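You operate a simulated robot arm through the tools that you are given. There is no shell and no other tool. Be economical: measure what you need, move in short steps, check, and stop when the job is done.

The job below is to be done with a simulated robot arm. You get a single attempt, and the scene is never put back.

JOB
Fold the checked cloth on the board.
Fine: yellow lever over and back, then the red one. Where these are worked on the way, their far stop is far enough and under half their travel is too little: yellow lever.

Only the result counts: the job must be done as asked and must still hold three seconds after the hand-in. Knocking over, shifting, dropping, spilling or breaking anything else fails it. Flat cloth is picked up by pressing the open fingertips on it (5 to 10 N) and closing them slowly along it; thin cloth reads only 2 to 8 mm in the jaws.

ROBOT AND FRAMES
A 6-joint arm with a two-finger parallel gripper, fixed in place. Base frame: the origin is at the foot of the arm, x ahead of it, y to its left, z up. Lengths are in m, angles in degrees, forces in N, time in s.
With the tool pointing down near the work surface it reaches from about 0.36 to 0.88 m from the base axis. Its first joint turns from -115.0 to 115.0 degrees. Payload 3.43 kg.
The TCP is the grasp point between the finger pads, 0.034 m short of the fingertips. In the tool frame z runs along the fingers and y along their closing line. The gripper opens to 0.128 m. The fingers are 0.024 m wide and 0.012 m thick; the gripper's body (0.048 by 0.13 m) begins 0.096 m behind the TCP.
Orientation is that of the tool frame in the base frame, as a unit quaternion [w, x, y, z]. With the fingers straight down and closing along the base's y, the tool's x points along the base's -x, its y along +y and its z along -z.

CONTROLS
- The arm moves only by the tool play_rows. Its argument "series" is one flat list of numbers, 7 for each row, row after row: the finger opening in m, from 0 to 0.128, then the shift along the tool's x, y, z in m, then the turn, a rotation vector about the tool's x, y, z in degrees. In form: [jaw, tx, ty, tz, rx, ry, rz, jaw, tx, ty, tz, rx, ry, rz, ...]. A call has 1 to 8 rows; each row shifts and turns the commanded pose from where the row before left it, along the tool's axes as they then stand. Rows are played at 5 a second. More than 0.05 m and 8.6 degrees between two rows, or a gripper value outside its range, and nothing of the call is played. Where a pose cannot be reached the arm comes as near as it can. A force on the tool above 90 N (or 10 N above the force at the start of the call, whichever is more), or a blocked arm, ends the call early, and 0.2 s more pass. The fingers move at their own pace (about 0.108 m/s each) and stop on an object; they squeeze with about 20 N. The grip force told is the motor's: it shows also when the fingers shut on nothing. Time passes only in rows, and 0.2 s behind the last, so rows that do not move let the fingers close. It gives the time, the measured TCP pose, the force on the tool (base axes), the opening and the grip force at its end, in the units of the frame above (readings bear some noise), with the torque about the TCP (base axes, N m) and any sound that the robot's microphone picked up.
- Cameras (640 x 400 px; columns grow to the right, rows downward): "scene" is fixed at [0.2248, 0.6507, 1.3823]; the picture's right is [-0.79, -0.61, 0.00], its down [-0.44, 0.57, -0.69] and it looks along [0.42, -0.55, -0.72] (base axes); focal length 214 px, centre (320, 200). "wrist" rides on the gripper at [0.076, -0.011, -0.16] in the tool frame; the picture's right is [0.15, 0.99, 0.00], its down [-0.88, 0.13, -0.46] and it looks along [-0.45, 0.07, 0.89] (tool axes); focal length 234 px, centre (320, 200). There is no depth. A picture from a camera that has moved, and an enlarged one, comes with that camera's place and axes in the base frame and with its lens. The place of the scene camera against the robot may be out by one fixed shift of up to 0.012 m in any direction.
- grab_frame(camera): a new picture of that camera. No time passes.
- slide_trunk(by): slides the trunk up (or, below 0, down) by that many m; the arm rides with it, the base frame stays. It gives what a move gives, with no picture.
- zoom(camera, box): a new picture of the part [left, top, right, bottom] of that camera's present view, enlarged. No time passes.
- sign_off(): hands the job in; it is judged then, once.

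Go step by step. Nothing tells you positions but the pictures and the camera data: compare them with the known pose of the tool, close in by small moves and look again before you grip or let go. The budget is 120 turns and 84 pictures, counting those below and the enlarged ones. Unless the task says otherwise, let go and move clear before handing in, and close with one line.

The tools are called after "Emit:" by a JSON object that holds its "api" and its "payload". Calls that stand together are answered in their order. play_rows: Moves the arm, as the interface text tells. Its arguments: {"type":"object","properties":{"series":{"type":"array","items":{"type":"number"}}},"required":["series"]} The other tools are called the same way: slide_trunk (by) slides the trunk up or down; grab_frame (camera) takes a picture; zoom (camera, box) takes an enlarged picture of a part of a camera's view; sign_off () hands the job in.

At the start:

```text
t: 0.0
position: [0.4648, 0.3248, 1.1165]
tool_rot: [0.0, 0.0, 1.0, 0.0]
contact_force: [0.5, -0.3, 0.3]
ft_torque: [0.03, 0.0, -0.02]
grip_width: 0.128
gripper_force: 0.0
trunk travel left (down, up): [-0.65, 0.14]
```

scene: 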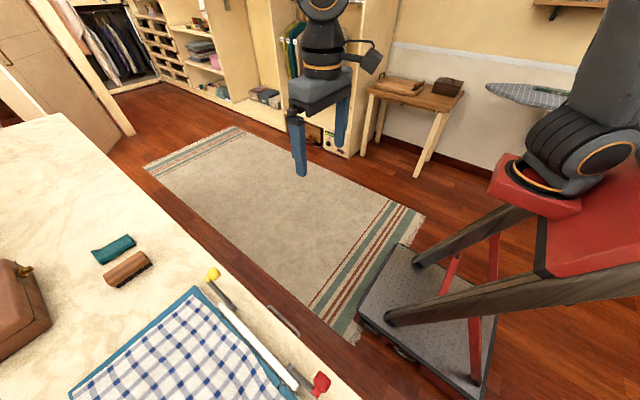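
wrist: 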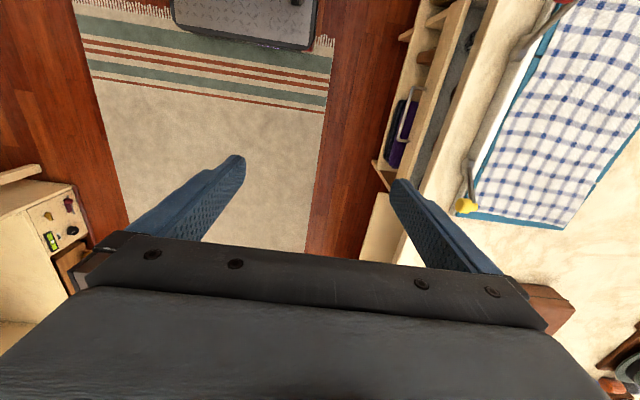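

The board with the checked cloth lies on the table to the robot's left, with a yellow-knobbed and a red-knobbed lever on its near edge. I'll look closer before moving.

Emit:
{"api": "zoom", "payload": {"camera": "scene", "box": [60, 240, 380, 400]}}

Emit:
{"api": "zoom", "payload": {"camera": "wrist", "box": [380, 0, 640, 260]}}

```text
2.00 times, centred on (220, 320) of scene
camera zoom: at [0.2248, 0.6507, 1.3823], right [-0.79, -0.61, 0.0], down [-0.44, 0.57, -0.69], along [0.42, -0.55, -0.72], focal length 429 px, centre (520, -40)
```

zoom: 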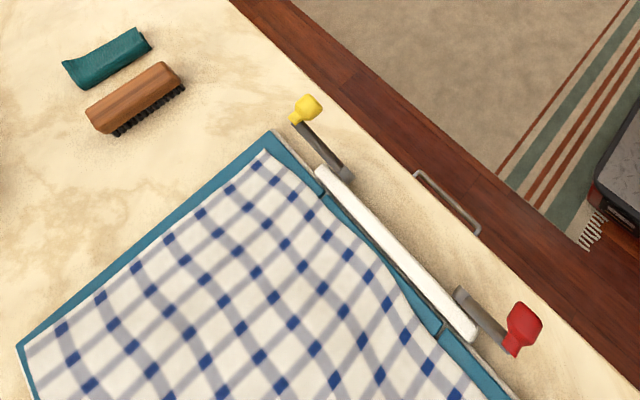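

```text
1.54 times, centred on (510, 130) of wrist
camera zoom: at [0.3914, 0.3135, 1.2774], right [-0.15, 0.99, 0.0], down [0.88, 0.13, 0.46], along [0.45, 0.07, -0.89], focal length 360 px, centre (28, 308)
```

zoom: 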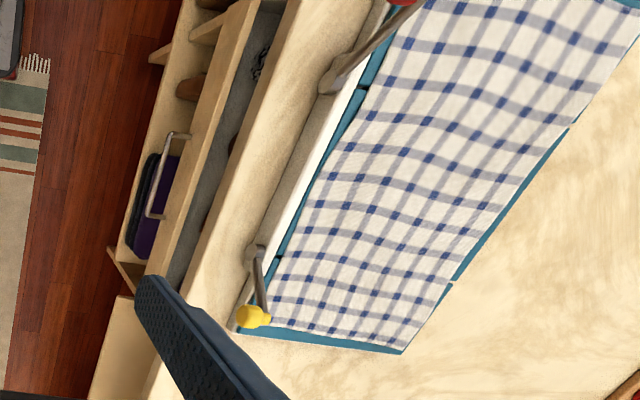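

The two cameras put the yellow knob at about (0.561, 0.626, 0.885) and the red at about (0.24, 0.624, 0.885). Their pivots sit near x 0.50 and 0.31, z 0.81. I'll move closer at a safe height to check this.

Emit:
{"api": "play_rows", "payload": {"series": [0.128, -0.02, 0.04, 0, 0, 0, 0, 0.128, -0.02, 0.04, 0, 0, 0, 0, 0.128, -0.02, 0.04, 0, 0, 0, 0, 0.128, -0.01, 0.04, 0, 0, 0, 0, 0.128, 0, 0, 0, 0, 0, 0]}}

Emit:
{"api": "grab_frame", "payload": {"camera": "wrist"}}

Emit:
{"api": "grab_frame", "payload": {"camera": "scene"}}

```text
t: 1.2
position: [0.5345, 0.4849, 1.1186]
tool_rot: [0.0, 0.0, 1.0, 0.0]
contact_force: [-0.4, -0.9, -0.5]
ft_torque: [-0.02, 0.0, -0.01]
grip_width: 0.1279
gripper_force: 0.1
trunk travel left (down, up): [-0.65, 0.14]
```

```text
79 pictures are left
camera wrist: at [0.4604, 0.4732, 1.2787], right [-0.15, 0.99, 0.0], down [0.88, 0.13, 0.46], along [0.45, 0.07, -0.89], focal length 234 px, centre (320, 200)
```

wrist: 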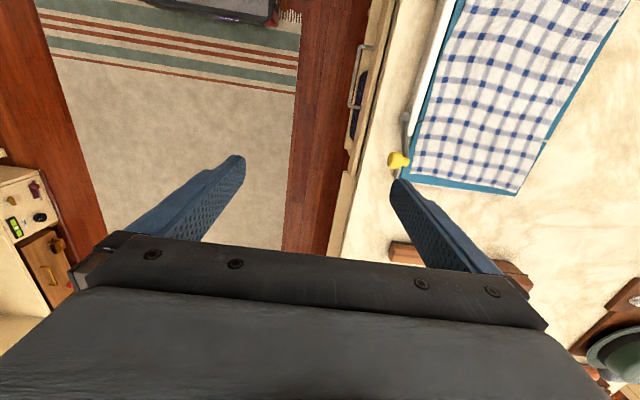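

```text
78 pictures are left
```

scene: 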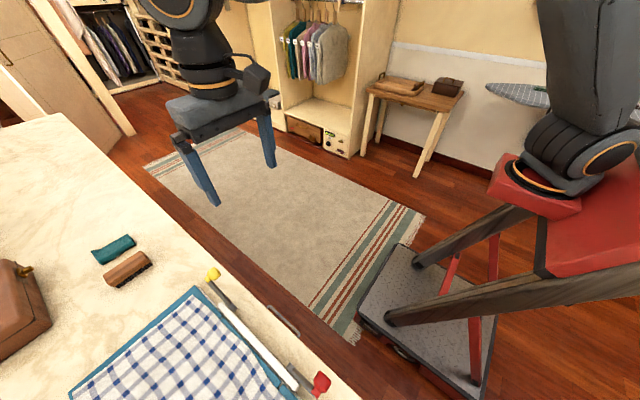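

The third view agrees on the yellow knob at (0.561, 0.626, 0.887). I'll move above it and lower the trunk.

Emit:
{"api": "play_rows", "payload": {"series": [0.07, -0.013, 0.047, 0, 0, 0, 0, 0.07, -0.013, 0.047, 0, 0, 0, 0, 0.07, 0, 0.047, 0, 0, 0, 0, 0.07, 0, 0, 0, 0, 0, 0]}}

Emit:
{"api": "slide_trunk", "payload": {"by": -0.12}}

Emit:
{"api": "grab_frame", "payload": {"camera": "wrist"}}

Emit:
{"api": "grab_frame", "payload": {"camera": "scene"}}

```text
t: 2.2
position: [0.5565, 0.6216, 1.116]
tool_rot: [-0.001, 0.0, 1.0, -0.001]
contact_force: [0.2, 0.6, 0.1]
ft_torque: [-0.02, -0.01, -0.02]
grip_width: 0.0697
gripper_force: 0.0
out of reach, approached as far as the arm can: row 3
trunk travel left (down, up): [-0.65, 0.14]
```

```text
t: 3.7
position: [0.5566, 0.6195, 0.997]
tool_rot: [0.0, -0.001, 1.0, 0.0]
contact_force: [1.0, 0.0, 0.3]
ft_torque: [0.0, 0.03, 0.01]
grip_width: 0.0699
gripper_force: 0.1
trunk travel left (down, up): [-0.53, 0.26]
```

```text
77 pictures are left
camera wrist: at [0.4828, 0.6089, 1.1556], right [-0.15, 0.99, 0.0], down [0.88, 0.13, 0.46], along [0.45, 0.07, -0.89], focal length 234 px, centre (320, 200)
```

wrist: 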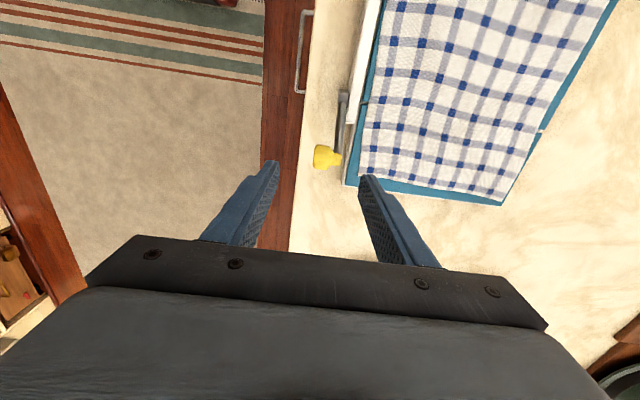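

```text
76 pictures are left
```

scene: 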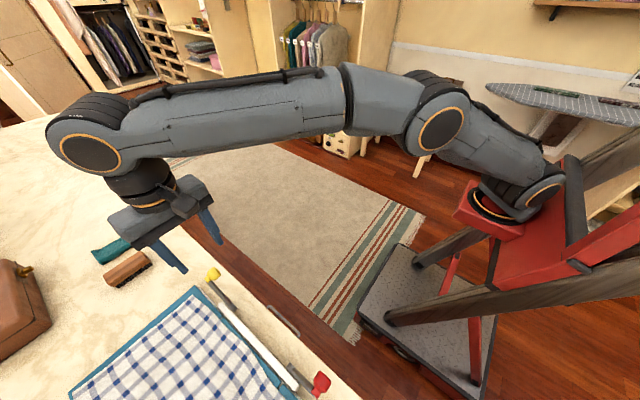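

I'm near the reach limit at this height. The yellow knob seems to stick out in -y from the lever's end, so I'll zoom in to see its shape.

Emit:
{"api": "zoom", "payload": {"camera": "wrist", "box": [280, 70, 400, 190]}}

Emit:
{"api": "zoom", "payload": {"camera": "scene", "box": [190, 250, 350, 400]}}

```text
3.33 times, centred on (340, 130) of wrist
camera zoom: at [0.4828, 0.6089, 1.1556], right [-0.15, 0.99, 0.0], down [0.88, 0.13, 0.46], along [0.45, 0.07, -0.89], focal length 781 px, centre (253, 433)
```

zoom: 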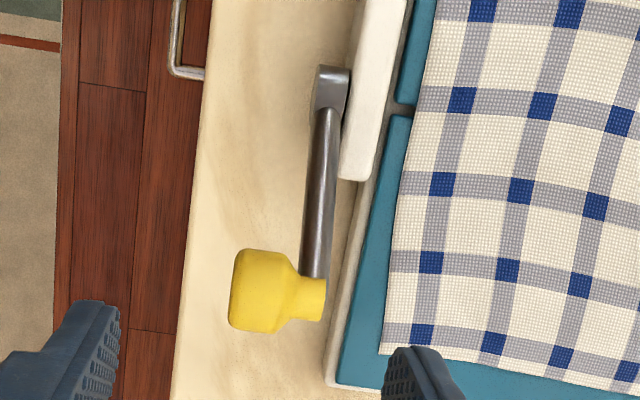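

```text
2.67 times, centred on (270, 325) of scene
camera zoom: at [0.2248, 0.6507, 1.3823], right [-0.79, -0.61, 0.0], down [-0.44, 0.57, -0.69], along [0.42, -0.55, -0.72], focal length 572 px, centre (453, -133)
```

zoom: 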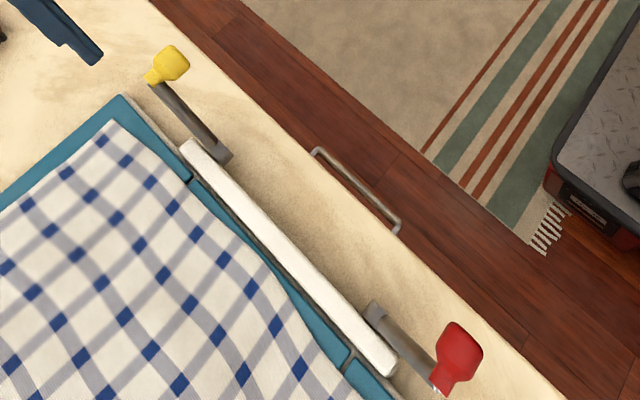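

The yellow knob is a round handle about 29 mm across. It points along -y from the lever arm, with its head at y≈0.613–0.632, centred at x≈0.562, z≈0.885. I'll yaw 90° so the fingers close along x around it; it can then turn in the pads while the fingers stay clear of the flap.

Emit:
{"api": "play_rows", "payload": {"series": [0.07, 0, 0, 0, 0, 0, -8.2, 0.07, 0, 0, 0, 0, 0, -8.2, 0.07, 0, 0, 0, 0, 0, -8.2, 0.07, 0, 0, 0, 0, 0, -8.2, 0.07, 0, 0, 0, 0, 0, -8.2, 0.07, 0, 0, 0, 0, 0, -8.2, 0.07, 0, 0, 0, 0, 0, -8.2, 0.07, 0, 0, 0, 0, 0, -8.2]}}

Emit:
{"api": "play_rows", "payload": {"series": [0.07, 0, 0, 0, 0, 0, -8.2, 0.07, 0, 0, 0, 0, 0, -8.2, 0.07, 0, 0, 0, 0, 0, -8.0, 0.07, 0, 0, 0, 0, 0, 0]}}

Emit:
{"api": "grab_frame", "payload": {"camera": "wrist"}}

```text
t: 5.5
position: [0.5568, 0.6209, 0.9952]
tool_rot: [0.0, -0.543, 0.84, 0.0]
contact_force: [0.2, -0.4, 0.6]
ft_torque: [-0.01, 0.02, 0.02]
grip_width: 0.0699
gripper_force: 0.0
trunk travel left (down, up): [-0.53, 0.26]
```

```text
t: 6.5
position: [0.5583, 0.619, 0.996]
tool_rot: [0.0, 0.708, -0.706, 0.0]
contact_force: [0.1, 0.1, -0.3]
ft_torque: [-0.02, 0.01, 0.03]
grip_width: 0.07
gripper_force: 0.1
trunk travel left (down, up): [-0.53, 0.26]
```

```text
73 pictures are left
camera wrist: at [0.5702, 0.5437, 1.1553], right [-0.99, -0.15, 0.0], down [-0.13, 0.88, 0.46], along [-0.07, 0.45, -0.89], focal length 234 px, centre (320, 200)
```

wrist: 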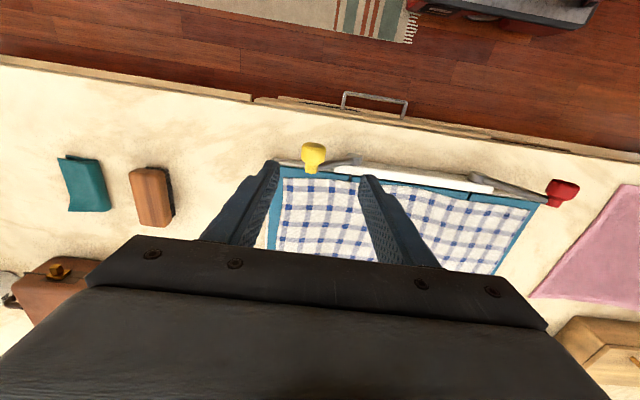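

The knob sits between the fingers as seen from above. I'll go down around it, stopping partway to check.

Emit:
{"api": "play_rows", "payload": {"series": [0.07, 0, -0.005, 0.02, 0, 0, 0, 0.07, 0, 0, 0.02, 0, 0, 0, 0.07, 0, 0, 0.015, 0, 0, 0, 0.07, 0, 0, 0, 0, 0, 0]}}

Emit:
{"api": "zoom", "payload": {"camera": "wrist", "box": [200, 80, 440, 260]}}

Emit:
{"api": "zoom", "payload": {"camera": "scene", "box": [100, 180, 300, 340]}}

```text
t: 7.5
position: [0.5618, 0.6203, 0.9399]
tool_rot: [0.001, 0.707, -0.707, 0.001]
contact_force: [-0.6, 0.5, -0.4]
ft_torque: [-0.02, -0.02, 0.01]
grip_width: 0.0698
gripper_force: 0.1
trunk travel left (down, up): [-0.53, 0.26]
```

```text
2.22 times, centred on (320, 170) of wrist
camera zoom: at [0.5747, 0.5437, 1.0992], right [-0.99, -0.15, 0.0], down [-0.13, 0.88, 0.46], along [-0.07, 0.45, -0.89], focal length 520 px, centre (320, 267)
```

zoom: 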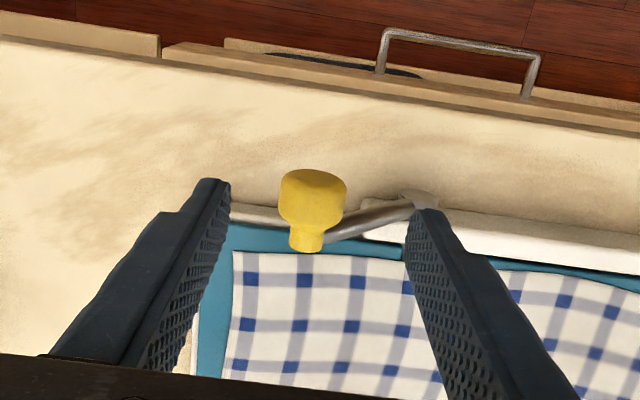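

```text
2.50 times, centred on (200, 260) of scene
camera zoom: at [0.2248, 0.6507, 1.3823], right [-0.79, -0.61, 0.0], down [-0.44, 0.57, -0.69], along [0.42, -0.55, -0.72], focal length 536 px, centre (620, 50)
```

zoom: 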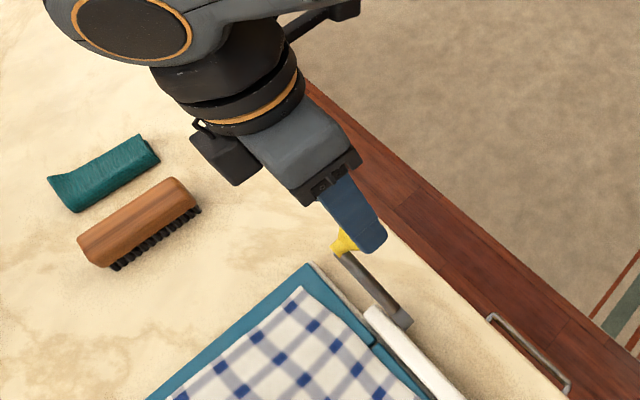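

Knob head lines up at about (0.564, 0.619). I'll go down the last 42 mm and close.

Emit:
{"api": "play_rows", "payload": {"series": [0.07, 0, -0.002, 0.02, 0, 0, 0, 0.07, 0, 0, 0.022, 0, 0, 0, 0.05, 0, 0, 0, 0, 0, 0, 0.04, 0, 0, 0, 0, 0, 0, 0.03, 0, 0, 0, 0, 0, 0, 0.02, 0, 0, 0, 0, 0, 0, 0.02, 0, 0, 0, 0, 0, 0]}}

Emit:
{"api": "zoom", "payload": {"camera": "wrist", "box": [200, 80, 440, 260]}}

```text
t: 9.1
position: [0.5645, 0.6204, 0.8975]
tool_rot: [0.0, -0.706, 0.708, 0.0]
contact_force: [5.1, 1.6, 0.7]
ft_torque: [0.11, -0.24, -0.07]
grip_width: 0.0289
gripper_force: 44.7
trunk travel left (down, up): [-0.53, 0.26]
```

```text
2.22 times, centred on (320, 170) of wrist
camera zoom: at [0.5773, 0.5443, 1.0571], right [-0.99, -0.15, 0.0], down [-0.13, 0.88, 0.46], along [-0.07, 0.45, -0.89], focal length 520 px, centre (320, 267)
```

zoom: 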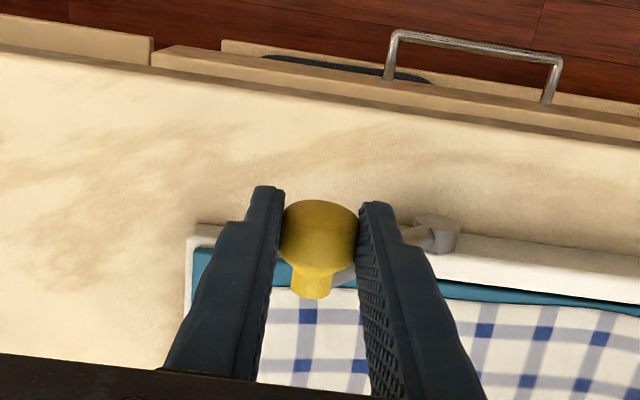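

I have the knob held (29 mm, jaw force up). The hub is at about (0.498, 0.81) in x–z, giving a radius near 0.10 and a start angle near 48°. I'll start the arc in small steps and watch the force.

Emit:
{"api": "play_rows", "payload": {"series": [0.02, 0, 0.0053, -0.0045, 0, 0, 0, 0.02, 0, 0.0057, -0.0041, 0, 0, 0, 0.02, 0, 0.0059, -0.0037, 0, 0, 0, 0.02, 0, 0.0062, -0.0033, 0, 0, 0, 0.02, 0, 0, 0, 0, 0, 0]}}

Emit:
{"api": "grab_frame", "payload": {"camera": "wrist"}}

Emit:
{"api": "zoom", "payload": {"camera": "scene", "box": [60, 180, 380, 400]}}

```text
t: 10.3
position: [0.5406, 0.62, 0.9156]
tool_rot: [0.0, -0.707, 0.707, 0.0]
contact_force: [11.4, -3.4, 12.2]
ft_torque: [-0.23, -0.56, -0.07]
grip_width: 0.0288
gripper_force: 44.9
trunk travel left (down, up): [-0.53, 0.26]
```

```text
69 pictures are left
camera wrist: at [0.5535, 0.5441, 1.0751], right [-0.99, -0.15, 0.0], down [-0.13, 0.88, 0.46], along [-0.07, 0.45, -0.89], focal length 234 px, centre (320, 200)
```

wrist: 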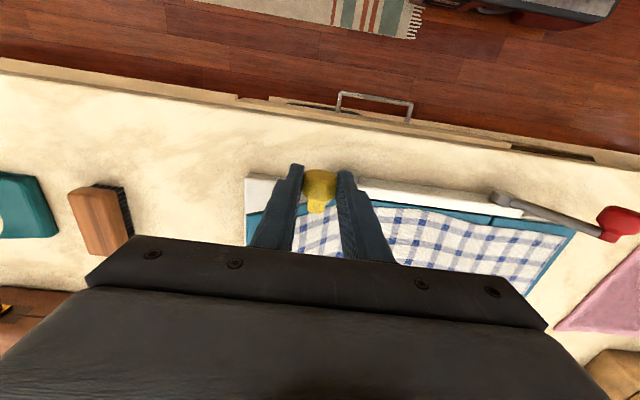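

```text
1.82 times, centred on (220, 290) of scene
camera zoom: at [0.2248, 0.6507, 1.3823], right [-0.79, -0.61, 0.0], down [-0.44, 0.57, -0.69], along [0.42, -0.55, -0.72], focal length 390 px, centre (502, 36)
```

zoom: 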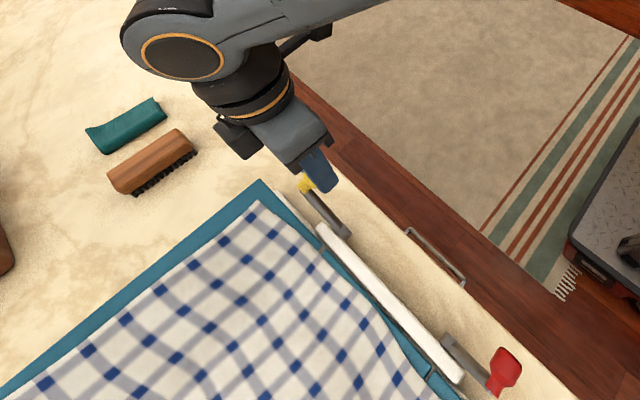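

The lever moves. The fit suggests the arc centre is a little further in and higher, about (0.493, 0.828) in TCP terms. I'll continue with that correction.

Emit:
{"api": "play_rows", "payload": {"series": [0.02, 0, 0.0077, -0.0063, 0, 0, 0, 0.02, 0, 0.0065, -0.0026, 0, 0, 0, 0.02, 0, 0.0066, -0.0021, 0, 0, 0, 0.02, 0, 0.0068, -0.0017, 0, 0, 0, 0.02, 0, 0, 0, 0, 0, 0]}}

Emit:
{"api": "grab_frame", "payload": {"camera": "scene"}}

```text
t: 11.5
position: [0.5123, 0.6199, 0.9277]
tool_rot: [-0.001, -0.707, 0.707, 0.0]
contact_force: [2.0, -2.4, -4.7]
ft_torque: [-0.25, -0.21, 0.02]
grip_width: 0.0289
gripper_force: 45.2
trunk travel left (down, up): [-0.53, 0.26]
```

```text
67 pictures are left
```

scene: 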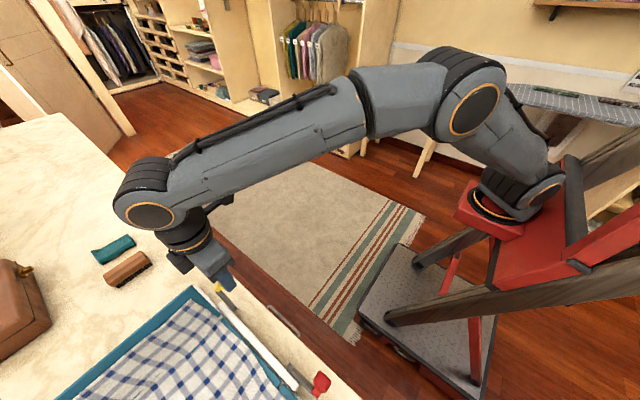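

The flap is lifting and forces are low. Continuing over the top.

Emit:
{"api": "play_rows", "payload": {"series": [0.02, 0, 0.0085, -0.0022, 0, 0, 0, 0.02, 0, 0.0075, -0.0007, 0, 0, 0, 0.02, 0, 0.0075, -0.0003, 0, 0, 0, 0.02, 0, 0.0075, 0.0003, 0, 0, 0, 0.02, 0, 0.0075, 0.0007, 0, 0, 0, 0.02, 0, 0, 0, 0, 0, 0]}}

Emit:
{"api": "grab_frame", "payload": {"camera": "scene"}}

Emit:
{"api": "grab_frame", "payload": {"camera": "wrist"}}

```text
t: 12.9
position: [0.4752, 0.62, 0.9306]
tool_rot: [-0.001, 0.707, -0.707, 0.0]
contact_force: [3.5, -8.7, -4.9]
ft_torque: [-0.56, -0.43, 0.0]
grip_width: 0.0289
gripper_force: 44.4
trunk travel left (down, up): [-0.53, 0.26]
```

```text
66 pictures are left
```

scene: 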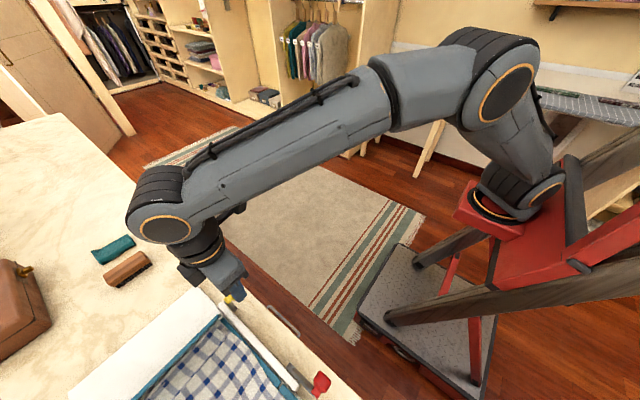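

```text
65 pictures are left
camera wrist: at [0.4883, 0.5443, 1.0893], right [-0.99, -0.15, 0.0], down [-0.13, 0.88, 0.46], along [-0.07, 0.45, -0.89], focal length 234 px, centre (320, 200)
```

wrist: 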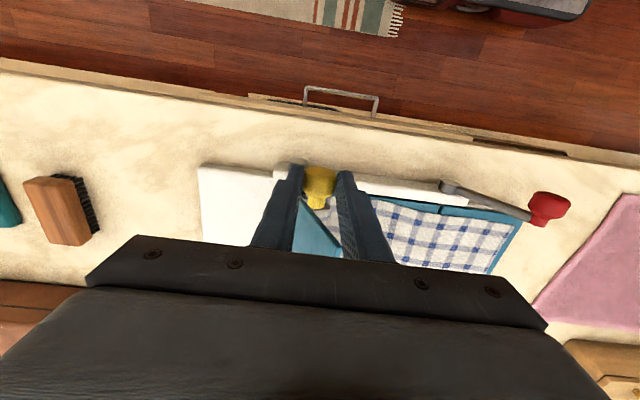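

The flap is near vertical. A refit gives centre (0.486, 0.822) and radius 0.109, with the lever now at about 96°. Continuing over.

Emit:
{"api": "play_rows", "payload": {"series": [0.02, 0, 0.0082, -0.0014, 0, 0, 0, 0.02, 0, 0.0074, 0.0016, 0, 0, 0, 0.02, 0, 0.0073, 0.0021, 0, 0, 0, 0.02, 0, 0.0071, 0.0026, 0, 0, 0, 0.02, 0, 0.007, 0.0031, 0, 0, 0, 0.02, 0, 0.0066, 0.0036, 0, 0, 0, 0.02, 0, 0, 0, 0, 0, 0]}}

Emit:
{"api": "grab_frame", "payload": {"camera": "scene"}}

```text
t: 14.5
position: [0.4328, 0.6212, 0.9223]
tool_rot: [0.006, -0.707, 0.707, 0.001]
contact_force: [12.3, 11.2, 41.1]
ft_torque: [0.73, -1.01, 0.07]
grip_width: 0.0272
gripper_force: 7.0
trunk travel left (down, up): [-0.53, 0.26]
```

```text
64 pictures are left
```

scene: 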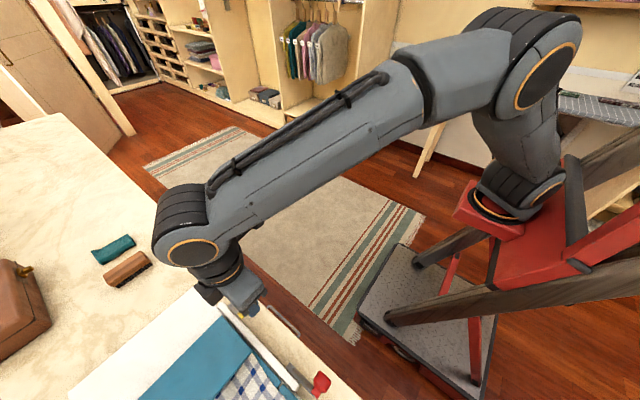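

The flap is over, and a 41 N upward force suggests the lever is near its far stop. I'll look closely before doing more.

Emit:
{"api": "zoom", "payload": {"camera": "wrist", "box": [160, 80, 480, 280]}}

Emit:
{"api": "zoom", "payload": {"camera": "scene", "box": [60, 240, 380, 400]}}

```text
2.00 times, centred on (320, 180) of wrist
camera zoom: at [0.4445, 0.5438, 1.0815], right [-0.99, -0.15, -0.01], down [-0.13, 0.88, 0.46], along [-0.06, 0.46, -0.89], focal length 468 px, centre (320, 240)
```

zoom: 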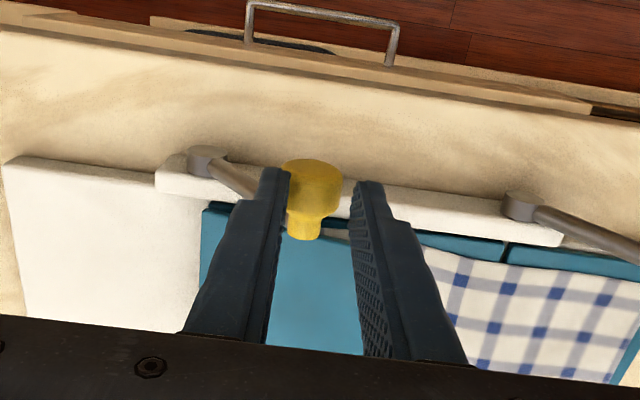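

```text
2.00 times, centred on (220, 320) of scene
camera zoom: at [0.2248, 0.6507, 1.3823], right [-0.79, -0.61, 0.0], down [-0.44, 0.57, -0.69], along [0.42, -0.55, -0.72], focal length 429 px, centre (520, -40)
```

zoom: 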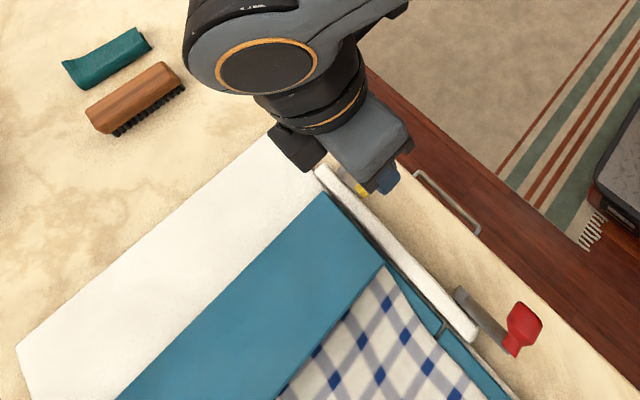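

The knob slid out below the fingertips. The lever has dropped to about 132° (the mirror of its start), so it looks to be at its far stop with the flap flat. I'll open, check, and take the knob again.

Emit:
{"api": "play_rows", "payload": {"series": [0.06, 0, 0, -0.01, 0, 0, 0, 0.06, 0, -0.005, -0.01, 0, 0, 0, 0.06, 0, 0, 0, 0, 0, 0]}}

Emit:
{"api": "zoom", "payload": {"camera": "wrist", "box": [160, 80, 480, 280]}}

Emit:
{"api": "zoom", "payload": {"camera": "scene", "box": [60, 240, 380, 400]}}

```text
t: 15.3
position: [0.4362, 0.6181, 0.937]
tool_rot: [0.0, 0.708, -0.707, 0.001]
contact_force: [-0.7, 0.9, -1.5]
ft_torque: [0.01, 0.01, 0.02]
grip_width: 0.0602
gripper_force: 0.0
trunk travel left (down, up): [-0.53, 0.26]
```

```text
2.00 times, centred on (320, 180) of wrist
camera zoom: at [0.4487, 0.5438, 1.0972], right [-0.99, -0.15, 0.0], down [-0.13, 0.88, 0.45], along [-0.07, 0.45, -0.89], focal length 468 px, centre (320, 240)
```

zoom: 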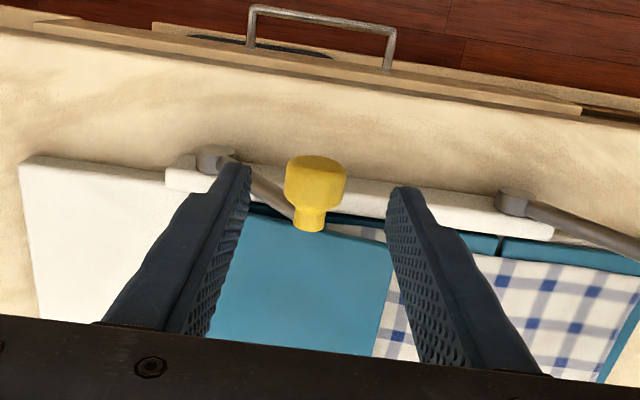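

```text
2.00 times, centred on (220, 320) of scene
camera zoom: at [0.2248, 0.6507, 1.3823], right [-0.79, -0.61, 0.0], down [-0.44, 0.57, -0.69], along [0.42, -0.55, -0.72], focal length 429 px, centre (520, -40)
```

zoom: 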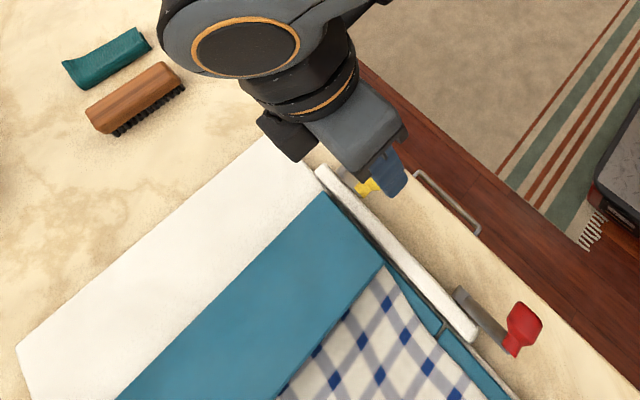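

The knob rests at (0.439, 0.619, 0.886), mirroring its start, and held still under 41 N, so it's at the far stop. I'll grip it again lower down.

Emit:
{"api": "play_rows", "payload": {"series": [0.06, 0, -0.003, 0.02, 0, 0, 0, 0.06, 0, 0, 0.022, 0, 0, 0, 0.05, 0, 0, 0, 0, 0, 0, 0.04, 0, 0, 0, 0, 0, 0, 0.03, 0, 0, 0, 0, 0, 0, 0.02, 0, 0, 0, 0, 0, 0, 0.02, 0, 0, 0, 0, 0, 0]}}

Emit:
{"api": "play_rows", "payload": {"series": [0.02, 0, 0.004, 0.004, 0, 0, 0, 0.02, 0, 0, 0, 0, 0, 0]}}

Emit:
{"api": "zoom", "payload": {"camera": "wrist", "box": [160, 80, 480, 280]}}

```text
t: 16.9
position: [0.4381, 0.6196, 0.8956]
tool_rot: [-0.001, 0.707, -0.707, -0.001]
contact_force: [-5.5, -1.6, 1.8]
ft_torque: [-0.1, 0.22, 0.05]
grip_width: 0.0289
gripper_force: 45.1
trunk travel left (down, up): [-0.53, 0.26]
```

```text
t: 17.5
position: [0.438, 0.6187, 0.8953]
tool_rot: [0.003, -0.707, 0.708, 0.001]
contact_force: [12.5, 1.4, 29.3]
ft_torque: [0.05, -0.47, -0.19]
grip_width: 0.0289
gripper_force: 45.1
trunk travel left (down, up): [-0.53, 0.26]
```

```text
2.00 times, centred on (320, 180) of wrist
camera zoom: at [0.4494, 0.5433, 1.0542], right [-0.99, -0.14, -0.01], down [-0.13, 0.88, 0.46], along [-0.06, 0.46, -0.89], focal length 468 px, centre (320, 240)
```

zoom: 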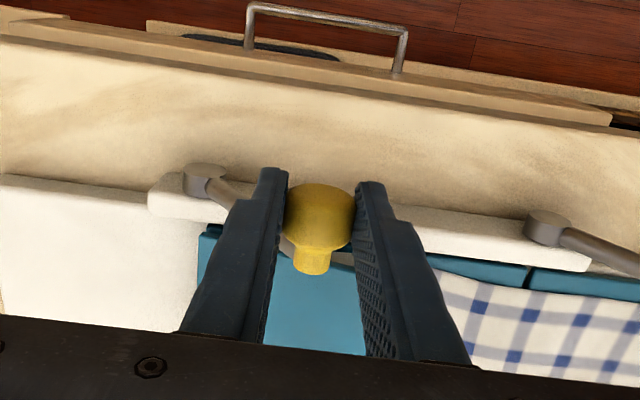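

Pushing further is blocked, so it's at the far stop. Now I'll bring the yellow lever back along the corrected arc: centre (0.5015, 0.820), radius 0.099.

Emit:
{"api": "play_rows", "payload": {"series": [0.02, 0, -0.0088, -0.0091, 0, 0, 0, 0.02, 0, -0.0057, -0.0039, 0, 0, 0, 0.02, 0, -0.006, -0.0034, 0, 0, 0, 0.02, 0, -0.0062, -0.003, 0, 0, 0, 0.02, 0, -0.0064, -0.0026, 0, 0, 0, 0.02, 0, -0.0066, -0.0022, 0, 0, 0, 0.02, 0, 0, 0, 0, 0, 0]}}

Emit:
{"api": "zoom", "payload": {"camera": "wrist", "box": [160, 80, 480, 280]}}

Emit:
{"api": "zoom", "payload": {"camera": "scene", "box": [60, 240, 380, 400]}}

```text
t: 19.1
position: [0.4746, 0.6189, 0.9155]
tool_rot: [0.0, -0.706, 0.708, 0.0]
contact_force: [-8.2, -6.1, 7.2]
ft_torque: [-0.33, 0.59, 0.09]
grip_width: 0.029
gripper_force: 44.9
trunk travel left (down, up): [-0.53, 0.26]
```

```text
2.00 times, centred on (320, 180) of wrist
camera zoom: at [0.4877, 0.5441, 1.0759], right [-0.99, -0.15, 0.0], down [-0.13, 0.88, 0.46], along [-0.07, 0.45, -0.89], focal length 468 px, centre (320, 240)
```

zoom: 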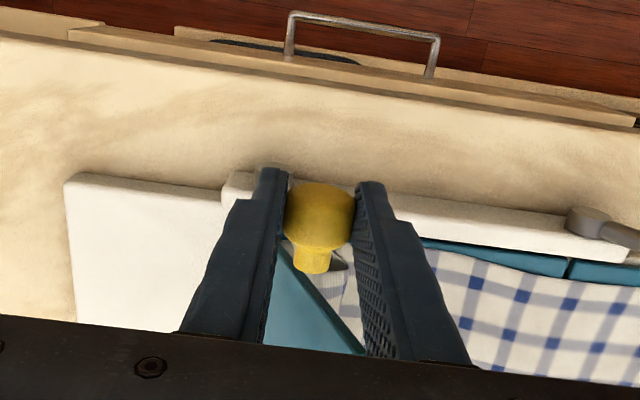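

```text
2.00 times, centred on (220, 320) of scene
camera zoom: at [0.2248, 0.6507, 1.3823], right [-0.79, -0.61, 0.0], down [-0.44, 0.57, -0.69], along [0.42, -0.55, -0.72], focal length 429 px, centre (520, -40)
```

zoom: 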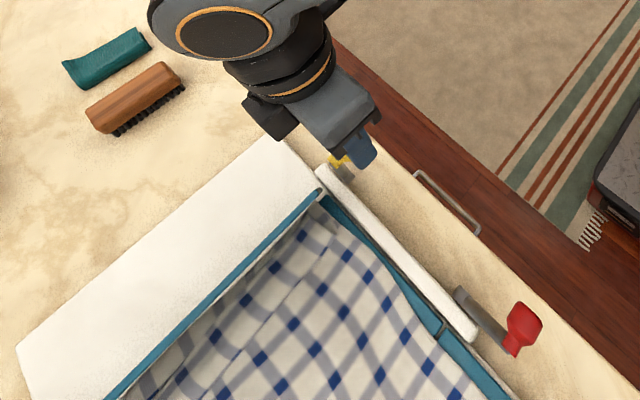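

The arc tracks well, and the folded cloth edge stays down as the flap comes back. Continuing.

Emit:
{"api": "play_rows", "payload": {"series": [0.02, 0, -0.0067, -0.0016, 0, 0, 0, 0.02, 0, -0.0068, -0.0012, 0, 0, 0, 0.02, 0, -0.0069, -0.0008, 0, 0, 0, 0.02, 0, -0.0069, -0.0002, 0, 0, 0, 0.02, 0, -0.0069, 0.0002, 0, 0, 0, 0.02, 0, -0.0069, 0.0008, 0, 0, 0, 0.02, 0, -0.0068, 0.0012, 0, 0, 0, 0.02, 0, 0, 0, 0, 0, 0]}}

Emit:
{"api": "play_rows", "payload": {"series": [0.02, 0, -0.0067, 0.0016, 0, 0, 0, 0.02, 0, -0.0066, 0.0022, 0, 0, 0, 0.02, 0, -0.0064, 0.0026, 0, 0, 0, 0.02, 0, -0.0062, 0.003, 0, 0, 0, 0.02, 0, -0.006, 0.0034, 0, 0, 0, 0.02, 0, -0.0057, 0.0039, 0, 0, 0, 0.02, 0, 0, 0, 0, 0, 0]}}

Emit:
{"api": "zoom", "payload": {"camera": "wrist", "box": [160, 80, 480, 280]}}

Emit:
{"api": "zoom", "payload": {"camera": "scene", "box": [60, 240, 380, 400]}}

```text
t: 20.9
position: [0.5226, 0.619, 0.9176]
tool_rot: [-0.001, 0.708, -0.707, 0.0]
contact_force: [-0.8, 4.8, 0.2]
ft_torque: [0.53, 0.24, 0.08]
grip_width: 0.0287
gripper_force: 45.0
trunk travel left (down, up): [-0.53, 0.26]
```

```text
t: 22.5
position: [0.5609, 0.6187, 0.9003]
tool_rot: [-0.001, -0.707, 0.707, -0.001]
contact_force: [-5.4, -0.8, -0.8]
ft_torque: [-0.05, 0.56, 0.11]
grip_width: 0.0289
gripper_force: 44.1
trunk travel left (down, up): [-0.53, 0.26]
```

```text
2.00 times, centred on (320, 180) of wrist
camera zoom: at [0.5725, 0.5436, 1.0598], right [-0.99, -0.15, 0.0], down [-0.13, 0.88, 0.45], along [-0.07, 0.45, -0.89], focal length 468 px, centre (320, 240)
```

zoom: 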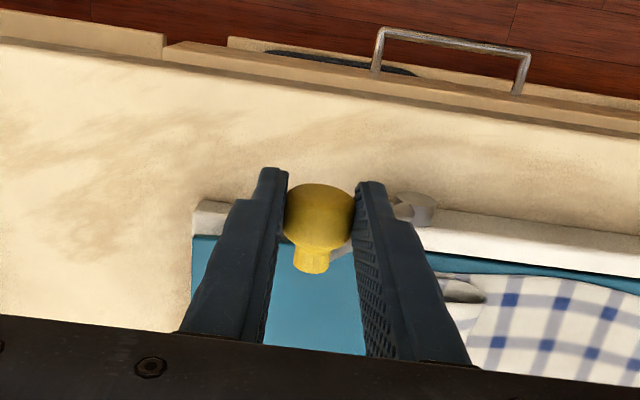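

```text
2.00 times, centred on (220, 320) of scene
camera zoom: at [0.2248, 0.6507, 1.3823], right [-0.79, -0.61, 0.0], down [-0.44, 0.57, -0.69], along [0.42, -0.55, -0.72], focal length 429 px, centre (520, -40)
```

zoom: 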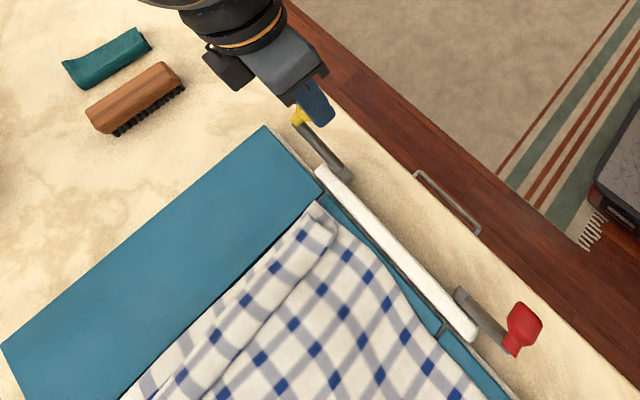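

The yellow-side fold has come out neatly and the flap is nearly back. I'll push the last few mm to the home stop, let go and lift clear.

Emit:
{"api": "play_rows", "payload": {"series": [0.02, 0, -0.0043, 0.0034, 0, 0, 0, 0.02, 0, -0.003, 0.003, 0, 0, 0, 0.02, 0, 0, 0, 0, 0, 0]}}

Emit:
{"api": "play_rows", "payload": {"series": [0.03, 0, 0.002, 0, 0, 0, 0, 0.045, 0, 0, 0, 0, 0, 0, 0.06, 0, 0, 0, 0, 0, 0, 0.06, 0, 0, -0.03, 0, 0, 0, 0.06, 0, 0, -0.035, 0, 0, 0, 0.06, 0, 0.03, -0.035, 0, 0, 0, 0.06, 0, 0, 0, 0, 0, 0]}}

Emit:
{"api": "grab_frame", "payload": {"camera": "wrist"}}

Emit:
{"api": "zoom", "payload": {"camera": "scene", "box": [60, 240, 380, 400]}}

```text
t: 23.3
position: [0.5656, 0.619, 0.8974]
tool_rot: [0.0, 0.707, -0.707, 0.0]
contact_force: [-20.3, -13.3, 19.5]
ft_torque: [-0.76, 0.67, 0.22]
grip_width: 0.0287
gripper_force: 44.5
trunk travel left (down, up): [-0.53, 0.26]
```

```text
t: 24.9
position: [0.5349, 0.6178, 0.9956]
tool_rot: [0.0, -0.706, 0.708, 0.0]
contact_force: [0.7, 0.0, 0.5]
ft_torque: [0.0, 0.01, 0.05]
grip_width: 0.06
gripper_force: 0.0
trunk travel left (down, up): [-0.53, 0.26]
```

```text
54 pictures are left
camera wrist: at [0.5477, 0.5425, 1.1552], right [-0.99, -0.15, 0.0], down [-0.13, 0.88, 0.46], along [-0.07, 0.45, -0.89], focal length 234 px, centre (320, 200)
```

wrist: 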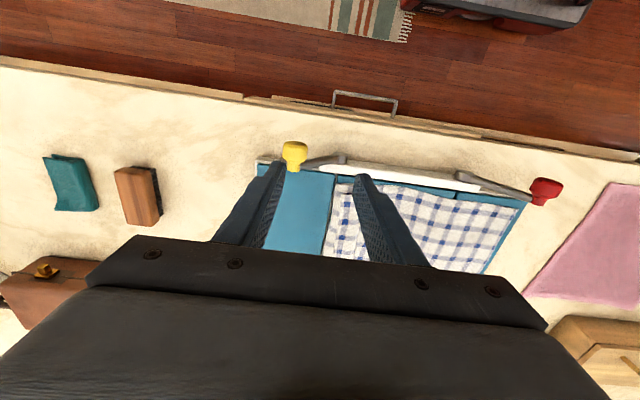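

```text
2.00 times, centred on (220, 320) of scene
camera zoom: at [0.2248, 0.6507, 1.3823], right [-0.79, -0.61, 0.0], down [-0.44, 0.57, -0.69], along [0.42, -0.55, -0.72], focal length 429 px, centre (520, -40)
```

zoom: 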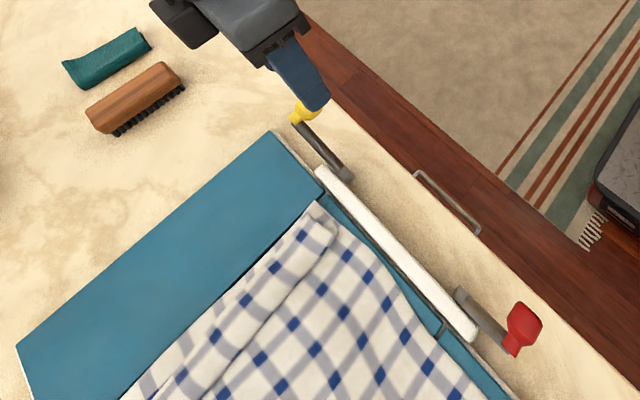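

Yellow is done and back at its home stop. I'll move across at this height to above the red knob.

Emit:
{"api": "play_rows", "payload": {"series": [0.07, 0, 0.036, 0, 0, 0, 0, 0.07, 0, 0.036, 0, 0, 0, 0, 0.07, 0, 0.036, 0, 0, 0, 0, 0.07, 0, 0.036, 0, 0, 0, 0, 0.07, 0, 0.036, 0, 0, 0, 0, 0.07, 0, 0.036, 0, 0, 0, 0, 0.07, 0, 0.036, 0, 0, 0, 0, 0.07, 0, 0.036, 0, 0, 0, 0]}}

Emit:
{"api": "zoom", "payload": {"camera": "wrist", "box": [160, 80, 480, 280]}}

Emit:
{"api": "grab_frame", "payload": {"camera": "scene"}}

```text
t: 26.7
position: [0.2488, 0.62, 0.9959]
tool_rot: [0.0, -0.707, 0.707, 0.0]
contact_force: [0.8, -0.1, -0.5]
ft_torque: [0.0, 0.02, 0.0]
grip_width: 0.0701
gripper_force: 0.1
trunk travel left (down, up): [-0.53, 0.26]
```

```text
2.00 times, centred on (320, 180) of wrist
camera zoom: at [0.2611, 0.5445, 1.1543], right [-0.99, -0.14, 0.0], down [-0.13, 0.88, 0.46], along [-0.07, 0.45, -0.89], focal length 468 px, centre (320, 240)
```

zoom: 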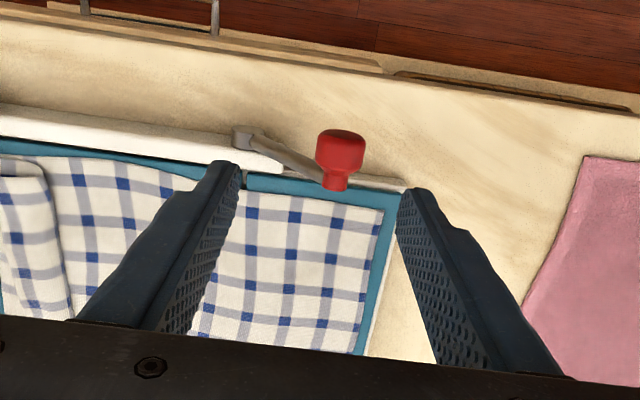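

```text
51 pictures are left
```

scene: 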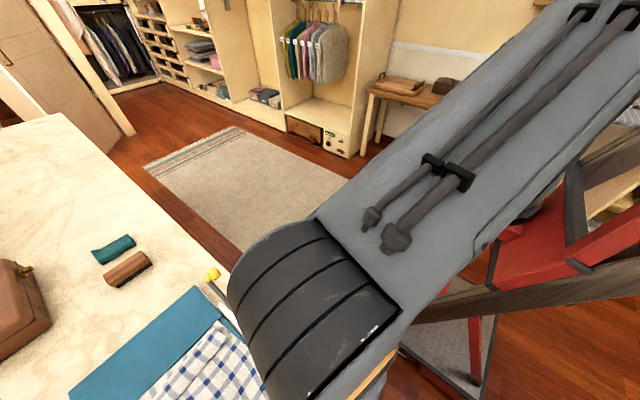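

The red knob is at about (0.237, 0.621, 0.886) with its hub near (0.303, 0.811), a mirror of yellow. I'll line up, go partway down and recheck.

Emit:
{"api": "play_rows", "payload": {"series": [0.07, 0, 0.01, 0.02, 0, 0, 0, 0.07, 0, 0, 0.02, 0, 0, 0, 0.07, 0, 0, 0.015, 0, 0, 0, 0.07, 0, 0, 0, 0, 0, 0]}}

Emit:
{"api": "zoom", "payload": {"camera": "wrist", "box": [160, 80, 480, 280]}}

```text
t: 27.7
position: [0.2366, 0.6198, 0.9393]
tool_rot: [0.0, -0.707, 0.708, -0.001]
contact_force: [0.1, 0.1, -0.4]
ft_torque: [-0.01, 0.04, 0.0]
grip_width: 0.0699
gripper_force: 0.1
trunk travel left (down, up): [-0.53, 0.26]
```

```text
2.00 times, centred on (320, 180) of wrist
camera zoom: at [0.2504, 0.5438, 1.0981], right [-0.99, -0.15, 0.0], down [-0.13, 0.88, 0.46], along [-0.07, 0.45, -0.89], focal length 468 px, centre (320, 240)
```

zoom: 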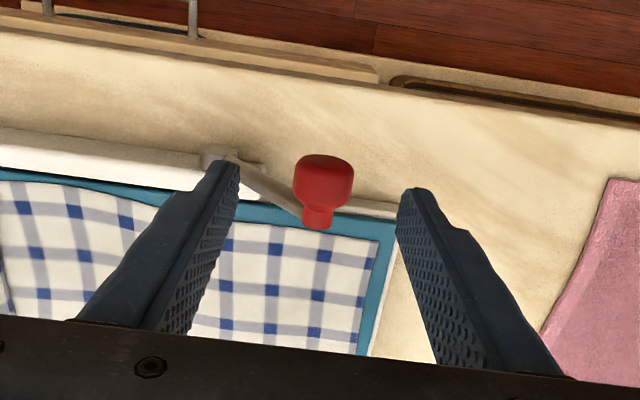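

Aligned. Going down and closing on the red knob.

Emit:
{"api": "play_rows", "payload": {"series": [0.07, 0, 0, 0.02, 0, 0, 0, 0.07, 0, 0, 0.022, 0, 0, 0, 0.05, 0, 0, 0, 0, 0, 0, 0.04, 0, 0, 0, 0, 0, 0, 0.03, 0, 0, 0, 0, 0, 0, 0.02, 0, 0, 0, 0, 0, 0, 0.02, 0, 0, 0, 0, 0, 0]}}

Emit:
{"api": "zoom", "payload": {"camera": "wrist", "box": [160, 80, 480, 280]}}

```text
t: 29.3
position: [0.2367, 0.6195, 0.8982]
tool_rot: [0.0, 0.707, -0.707, 0.0]
contact_force: [-7.3, -0.7, 1.2]
ft_torque: [-0.11, 0.37, 0.12]
grip_width: 0.029
gripper_force: 45.2
trunk travel left (down, up): [-0.53, 0.26]
```

```text
2.00 times, centred on (320, 180) of wrist
camera zoom: at [0.249, 0.5443, 1.0565], right [-0.99, -0.15, 0.0], down [-0.13, 0.88, 0.46], along [-0.07, 0.45, -0.89], focal length 468 px, centre (320, 240)
```

zoom: 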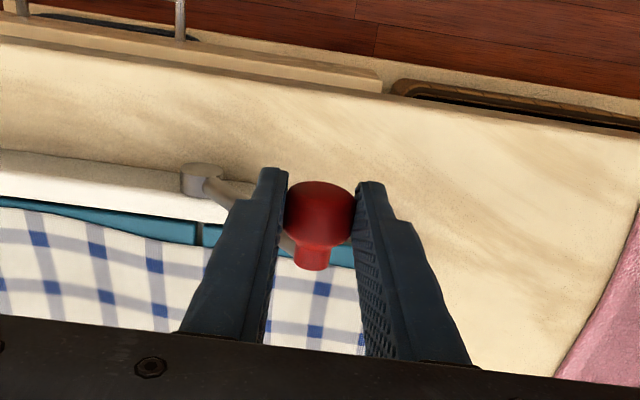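

Held at 29 mm. I'll drive the red lever over on the mirrored arc: centre (0.3005, 0.8205), radius 0.099.

Emit:
{"api": "play_rows", "payload": {"series": [0.02, 0, -0.0054, -0.0038, 0, 0, 0, 0.02, 0, -0.0057, -0.0037, 0, 0, 0, 0.02, 0, -0.006, -0.0034, 0, 0, 0, 0.02, 0, -0.0062, -0.003, 0, 0, 0, 0.02, 0, -0.0064, -0.0026, 0, 0, 0, 0.02, 0, -0.0066, -0.0022, 0, 0, 0, 0.02, 0, 0, 0, 0, 0, 0]}}

Emit:
{"api": "zoom", "payload": {"camera": "wrist", "box": [160, 80, 480, 280]}}

```text
t: 30.9
position: [0.2746, 0.6197, 0.916]
tool_rot: [0.0, -0.706, 0.708, 0.001]
contact_force: [-6.2, -2.8, 3.1]
ft_torque: [0.12, 0.48, 0.04]
grip_width: 0.0293
gripper_force: 44.7
trunk travel left (down, up): [-0.53, 0.26]
```

```text
2.00 times, centred on (320, 180) of wrist
camera zoom: at [0.2871, 0.5443, 1.0759], right [-0.99, -0.15, 0.0], down [-0.13, 0.88, 0.46], along [-0.07, 0.45, -0.89], focal length 468 px, centre (320, 240)
```

zoom: 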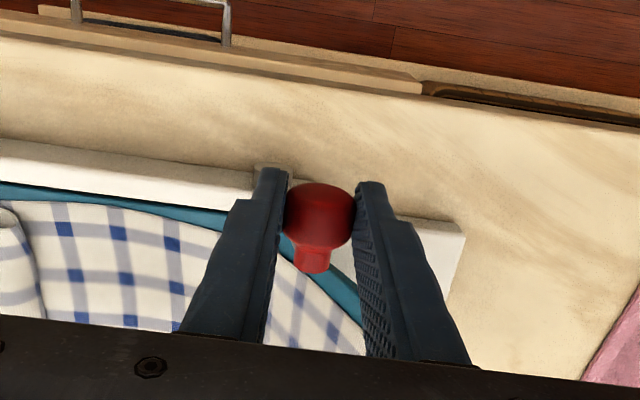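

Tracking with low force. Continuing over the top.

Emit:
{"api": "play_rows", "payload": {"series": [0.02, 0, -0.0067, -0.0016, 0, 0, 0, 0.02, 0, -0.0068, -0.0012, 0, 0, 0, 0.02, 0, -0.0069, -0.0008, 0, 0, 0, 0.02, 0, -0.0069, -0.0002, 0, 0, 0, 0.02, 0, -0.0069, 0.0002, 0, 0, 0, 0.02, 0, -0.0069, 0.0008, 0, 0, 0, 0.02, 0, -0.0068, 0.0012, 0, 0, 0, 0.02, 0, 0, 0, 0, 0, 0]}}

Emit:
{"api": "play_rows", "payload": {"series": [0.02, 0, -0.0067, 0.0016, 0, 0, 0, 0.02, 0, -0.0066, 0.0022, 0, 0, 0, 0.02, 0, -0.0064, 0.0026, 0, 0, 0, 0.02, 0, -0.0062, 0.003, 0, 0, 0, 0.02, 0, -0.006, 0.0034, 0, 0, 0, 0.02, 0, -0.0057, 0.0039, 0, 0, 0, 0.02, 0, 0, 0, 0, 0, 0]}}

Emit:
{"api": "zoom", "payload": {"camera": "wrist", "box": [160, 80, 480, 280]}}

Emit:
{"api": "zoom", "payload": {"camera": "scene", "box": [60, 240, 380, 400]}}

```text
t: 32.7
position: [0.3228, 0.6199, 0.9166]
tool_rot: [0.0, -0.707, 0.707, 0.0]
contact_force: [-2.3, 1.7, 0.4]
ft_torque: [0.15, 0.26, 0.07]
grip_width: 0.0286
gripper_force: 45.2
trunk travel left (down, up): [-0.53, 0.26]
```

```text
t: 34.3
position: [0.3597, 0.6194, 0.9008]
tool_rot: [0.001, -0.707, 0.708, 0.0]
contact_force: [-5.7, -6.1, -0.5]
ft_torque: [-0.09, 0.57, 0.01]
grip_width: 0.0287
gripper_force: 44.8
trunk travel left (down, up): [-0.53, 0.26]
```

```text
2.00 times, centred on (320, 180) of wrist
camera zoom: at [0.3726, 0.5443, 1.0599], right [-0.99, -0.15, 0.0], down [-0.13, 0.88, 0.46], along [-0.07, 0.45, -0.89], focal length 468 px, centre (320, 240)
```

zoom: 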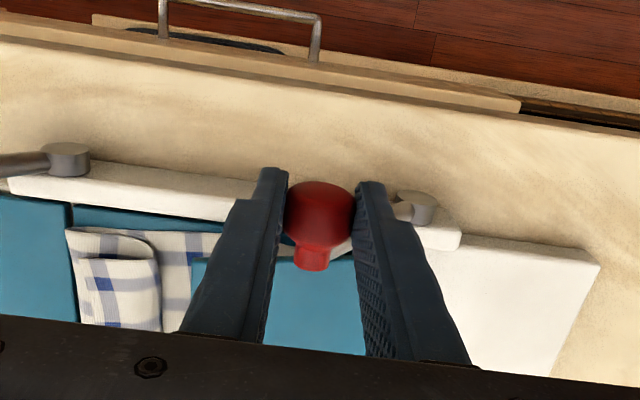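

```text
2.00 times, centred on (220, 320) of scene
camera zoom: at [0.2248, 0.6507, 1.3823], right [-0.79, -0.61, 0.0], down [-0.44, 0.57, -0.69], along [0.42, -0.55, -0.72], focal length 429 px, centre (520, -40)
```

zoom: 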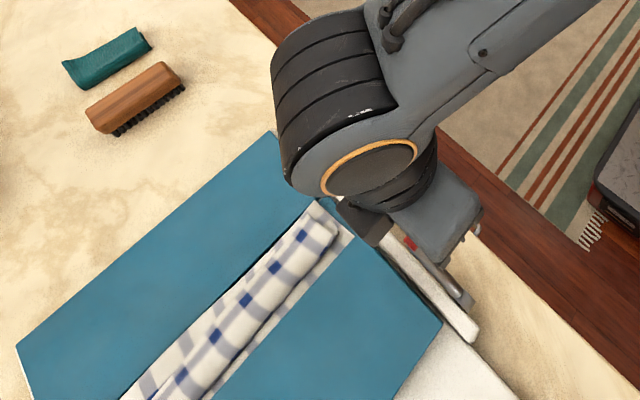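

The red flap is almost fully over. I'll press on to the far stop.

Emit:
{"api": "play_rows", "payload": {"series": [0.02, 0, -0.0043, 0.0034, 0, 0, 0, 0.02, 0, -0.003, 0.003, 0, 0, 0, 0.02, 0, -0.002, 0.002, 0, 0, 0, 0.02, 0, 0, 0, 0, 0, 0]}}

```text
t: 35.3
position: [0.3629, 0.6214, 0.8961]
tool_rot: [0.0, 0.708, -0.706, -0.002]
contact_force: [-56.4, -6.2, 43.9]
ft_torque: [0.26, 1.57, 0.54]
grip_width: 0.0291
gripper_force: 44.7
trunk travel left (down, up): [-0.53, 0.26]
```

The force jump shows it's at the far stop. Bringing the red lever back.

Emit:
{"api": "play_rows", "payload": {"series": [0.02, 0, 0.0093, -0.0084, 0, 0, 0, 0.02, 0, 0.0057, -0.0039, 0, 0, 0, 0.02, 0, 0.006, -0.0034, 0, 0, 0, 0.02, 0, 0.0062, -0.003, 0, 0, 0, 0.02, 0, 0.0064, -0.0026, 0, 0, 0, 0.02, 0, 0.0066, -0.0022, 0, 0, 0, 0.02, 0, 0.0067, -0.0016, 0, 0, 0, 0.02, 0, 0, 0, 0, 0, 0]}}

Emit:
{"api": "play_rows", "payload": {"series": [0.02, 0, 0.0068, -0.0012, 0, 0, 0, 0.02, 0, 0.0069, -0.0008, 0, 0, 0, 0.02, 0, 0.0069, -0.0002, 0, 0, 0, 0.02, 0, 0.0069, 0.0002, 0, 0, 0, 0.02, 0, 0.0069, 0.0008, 0, 0, 0, 0.02, 0, 0.0068, 0.0012, 0, 0, 0, 0.02, 0, 0, 0, 0, 0, 0]}}

Emit:
{"api": "zoom", "payload": {"camera": "wrist", "box": [160, 80, 480, 280]}}

```text
t: 37.1
position: [0.3218, 0.6187, 0.9175]
tool_rot: [0.0, 0.707, -0.707, 0.0]
contact_force: [3.9, -5.1, 5.1]
ft_torque: [-0.37, -0.21, 0.08]
grip_width: 0.0289
gripper_force: 45.0
trunk travel left (down, up): [-0.53, 0.26]
```

```text
t: 38.7
position: [0.2803, 0.6197, 0.9177]
tool_rot: [0.001, 0.708, -0.707, 0.001]
contact_force: [2.9, -4.2, 0.6]
ft_torque: [0.02, -0.45, -0.01]
grip_width: 0.0288
gripper_force: 45.0
trunk travel left (down, up): [-0.53, 0.26]
```

```text
2.00 times, centred on (320, 180) of wrist
camera zoom: at [0.2928, 0.5441, 1.077], right [-0.99, -0.15, 0.0], down [-0.13, 0.88, 0.46], along [-0.07, 0.45, -0.89], focal length 468 px, centre (320, 240)
```

zoom: 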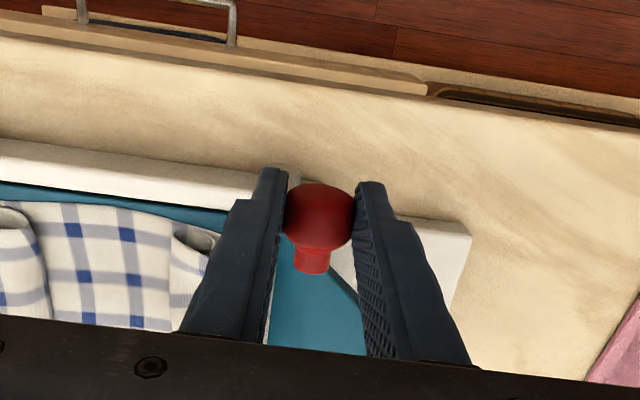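

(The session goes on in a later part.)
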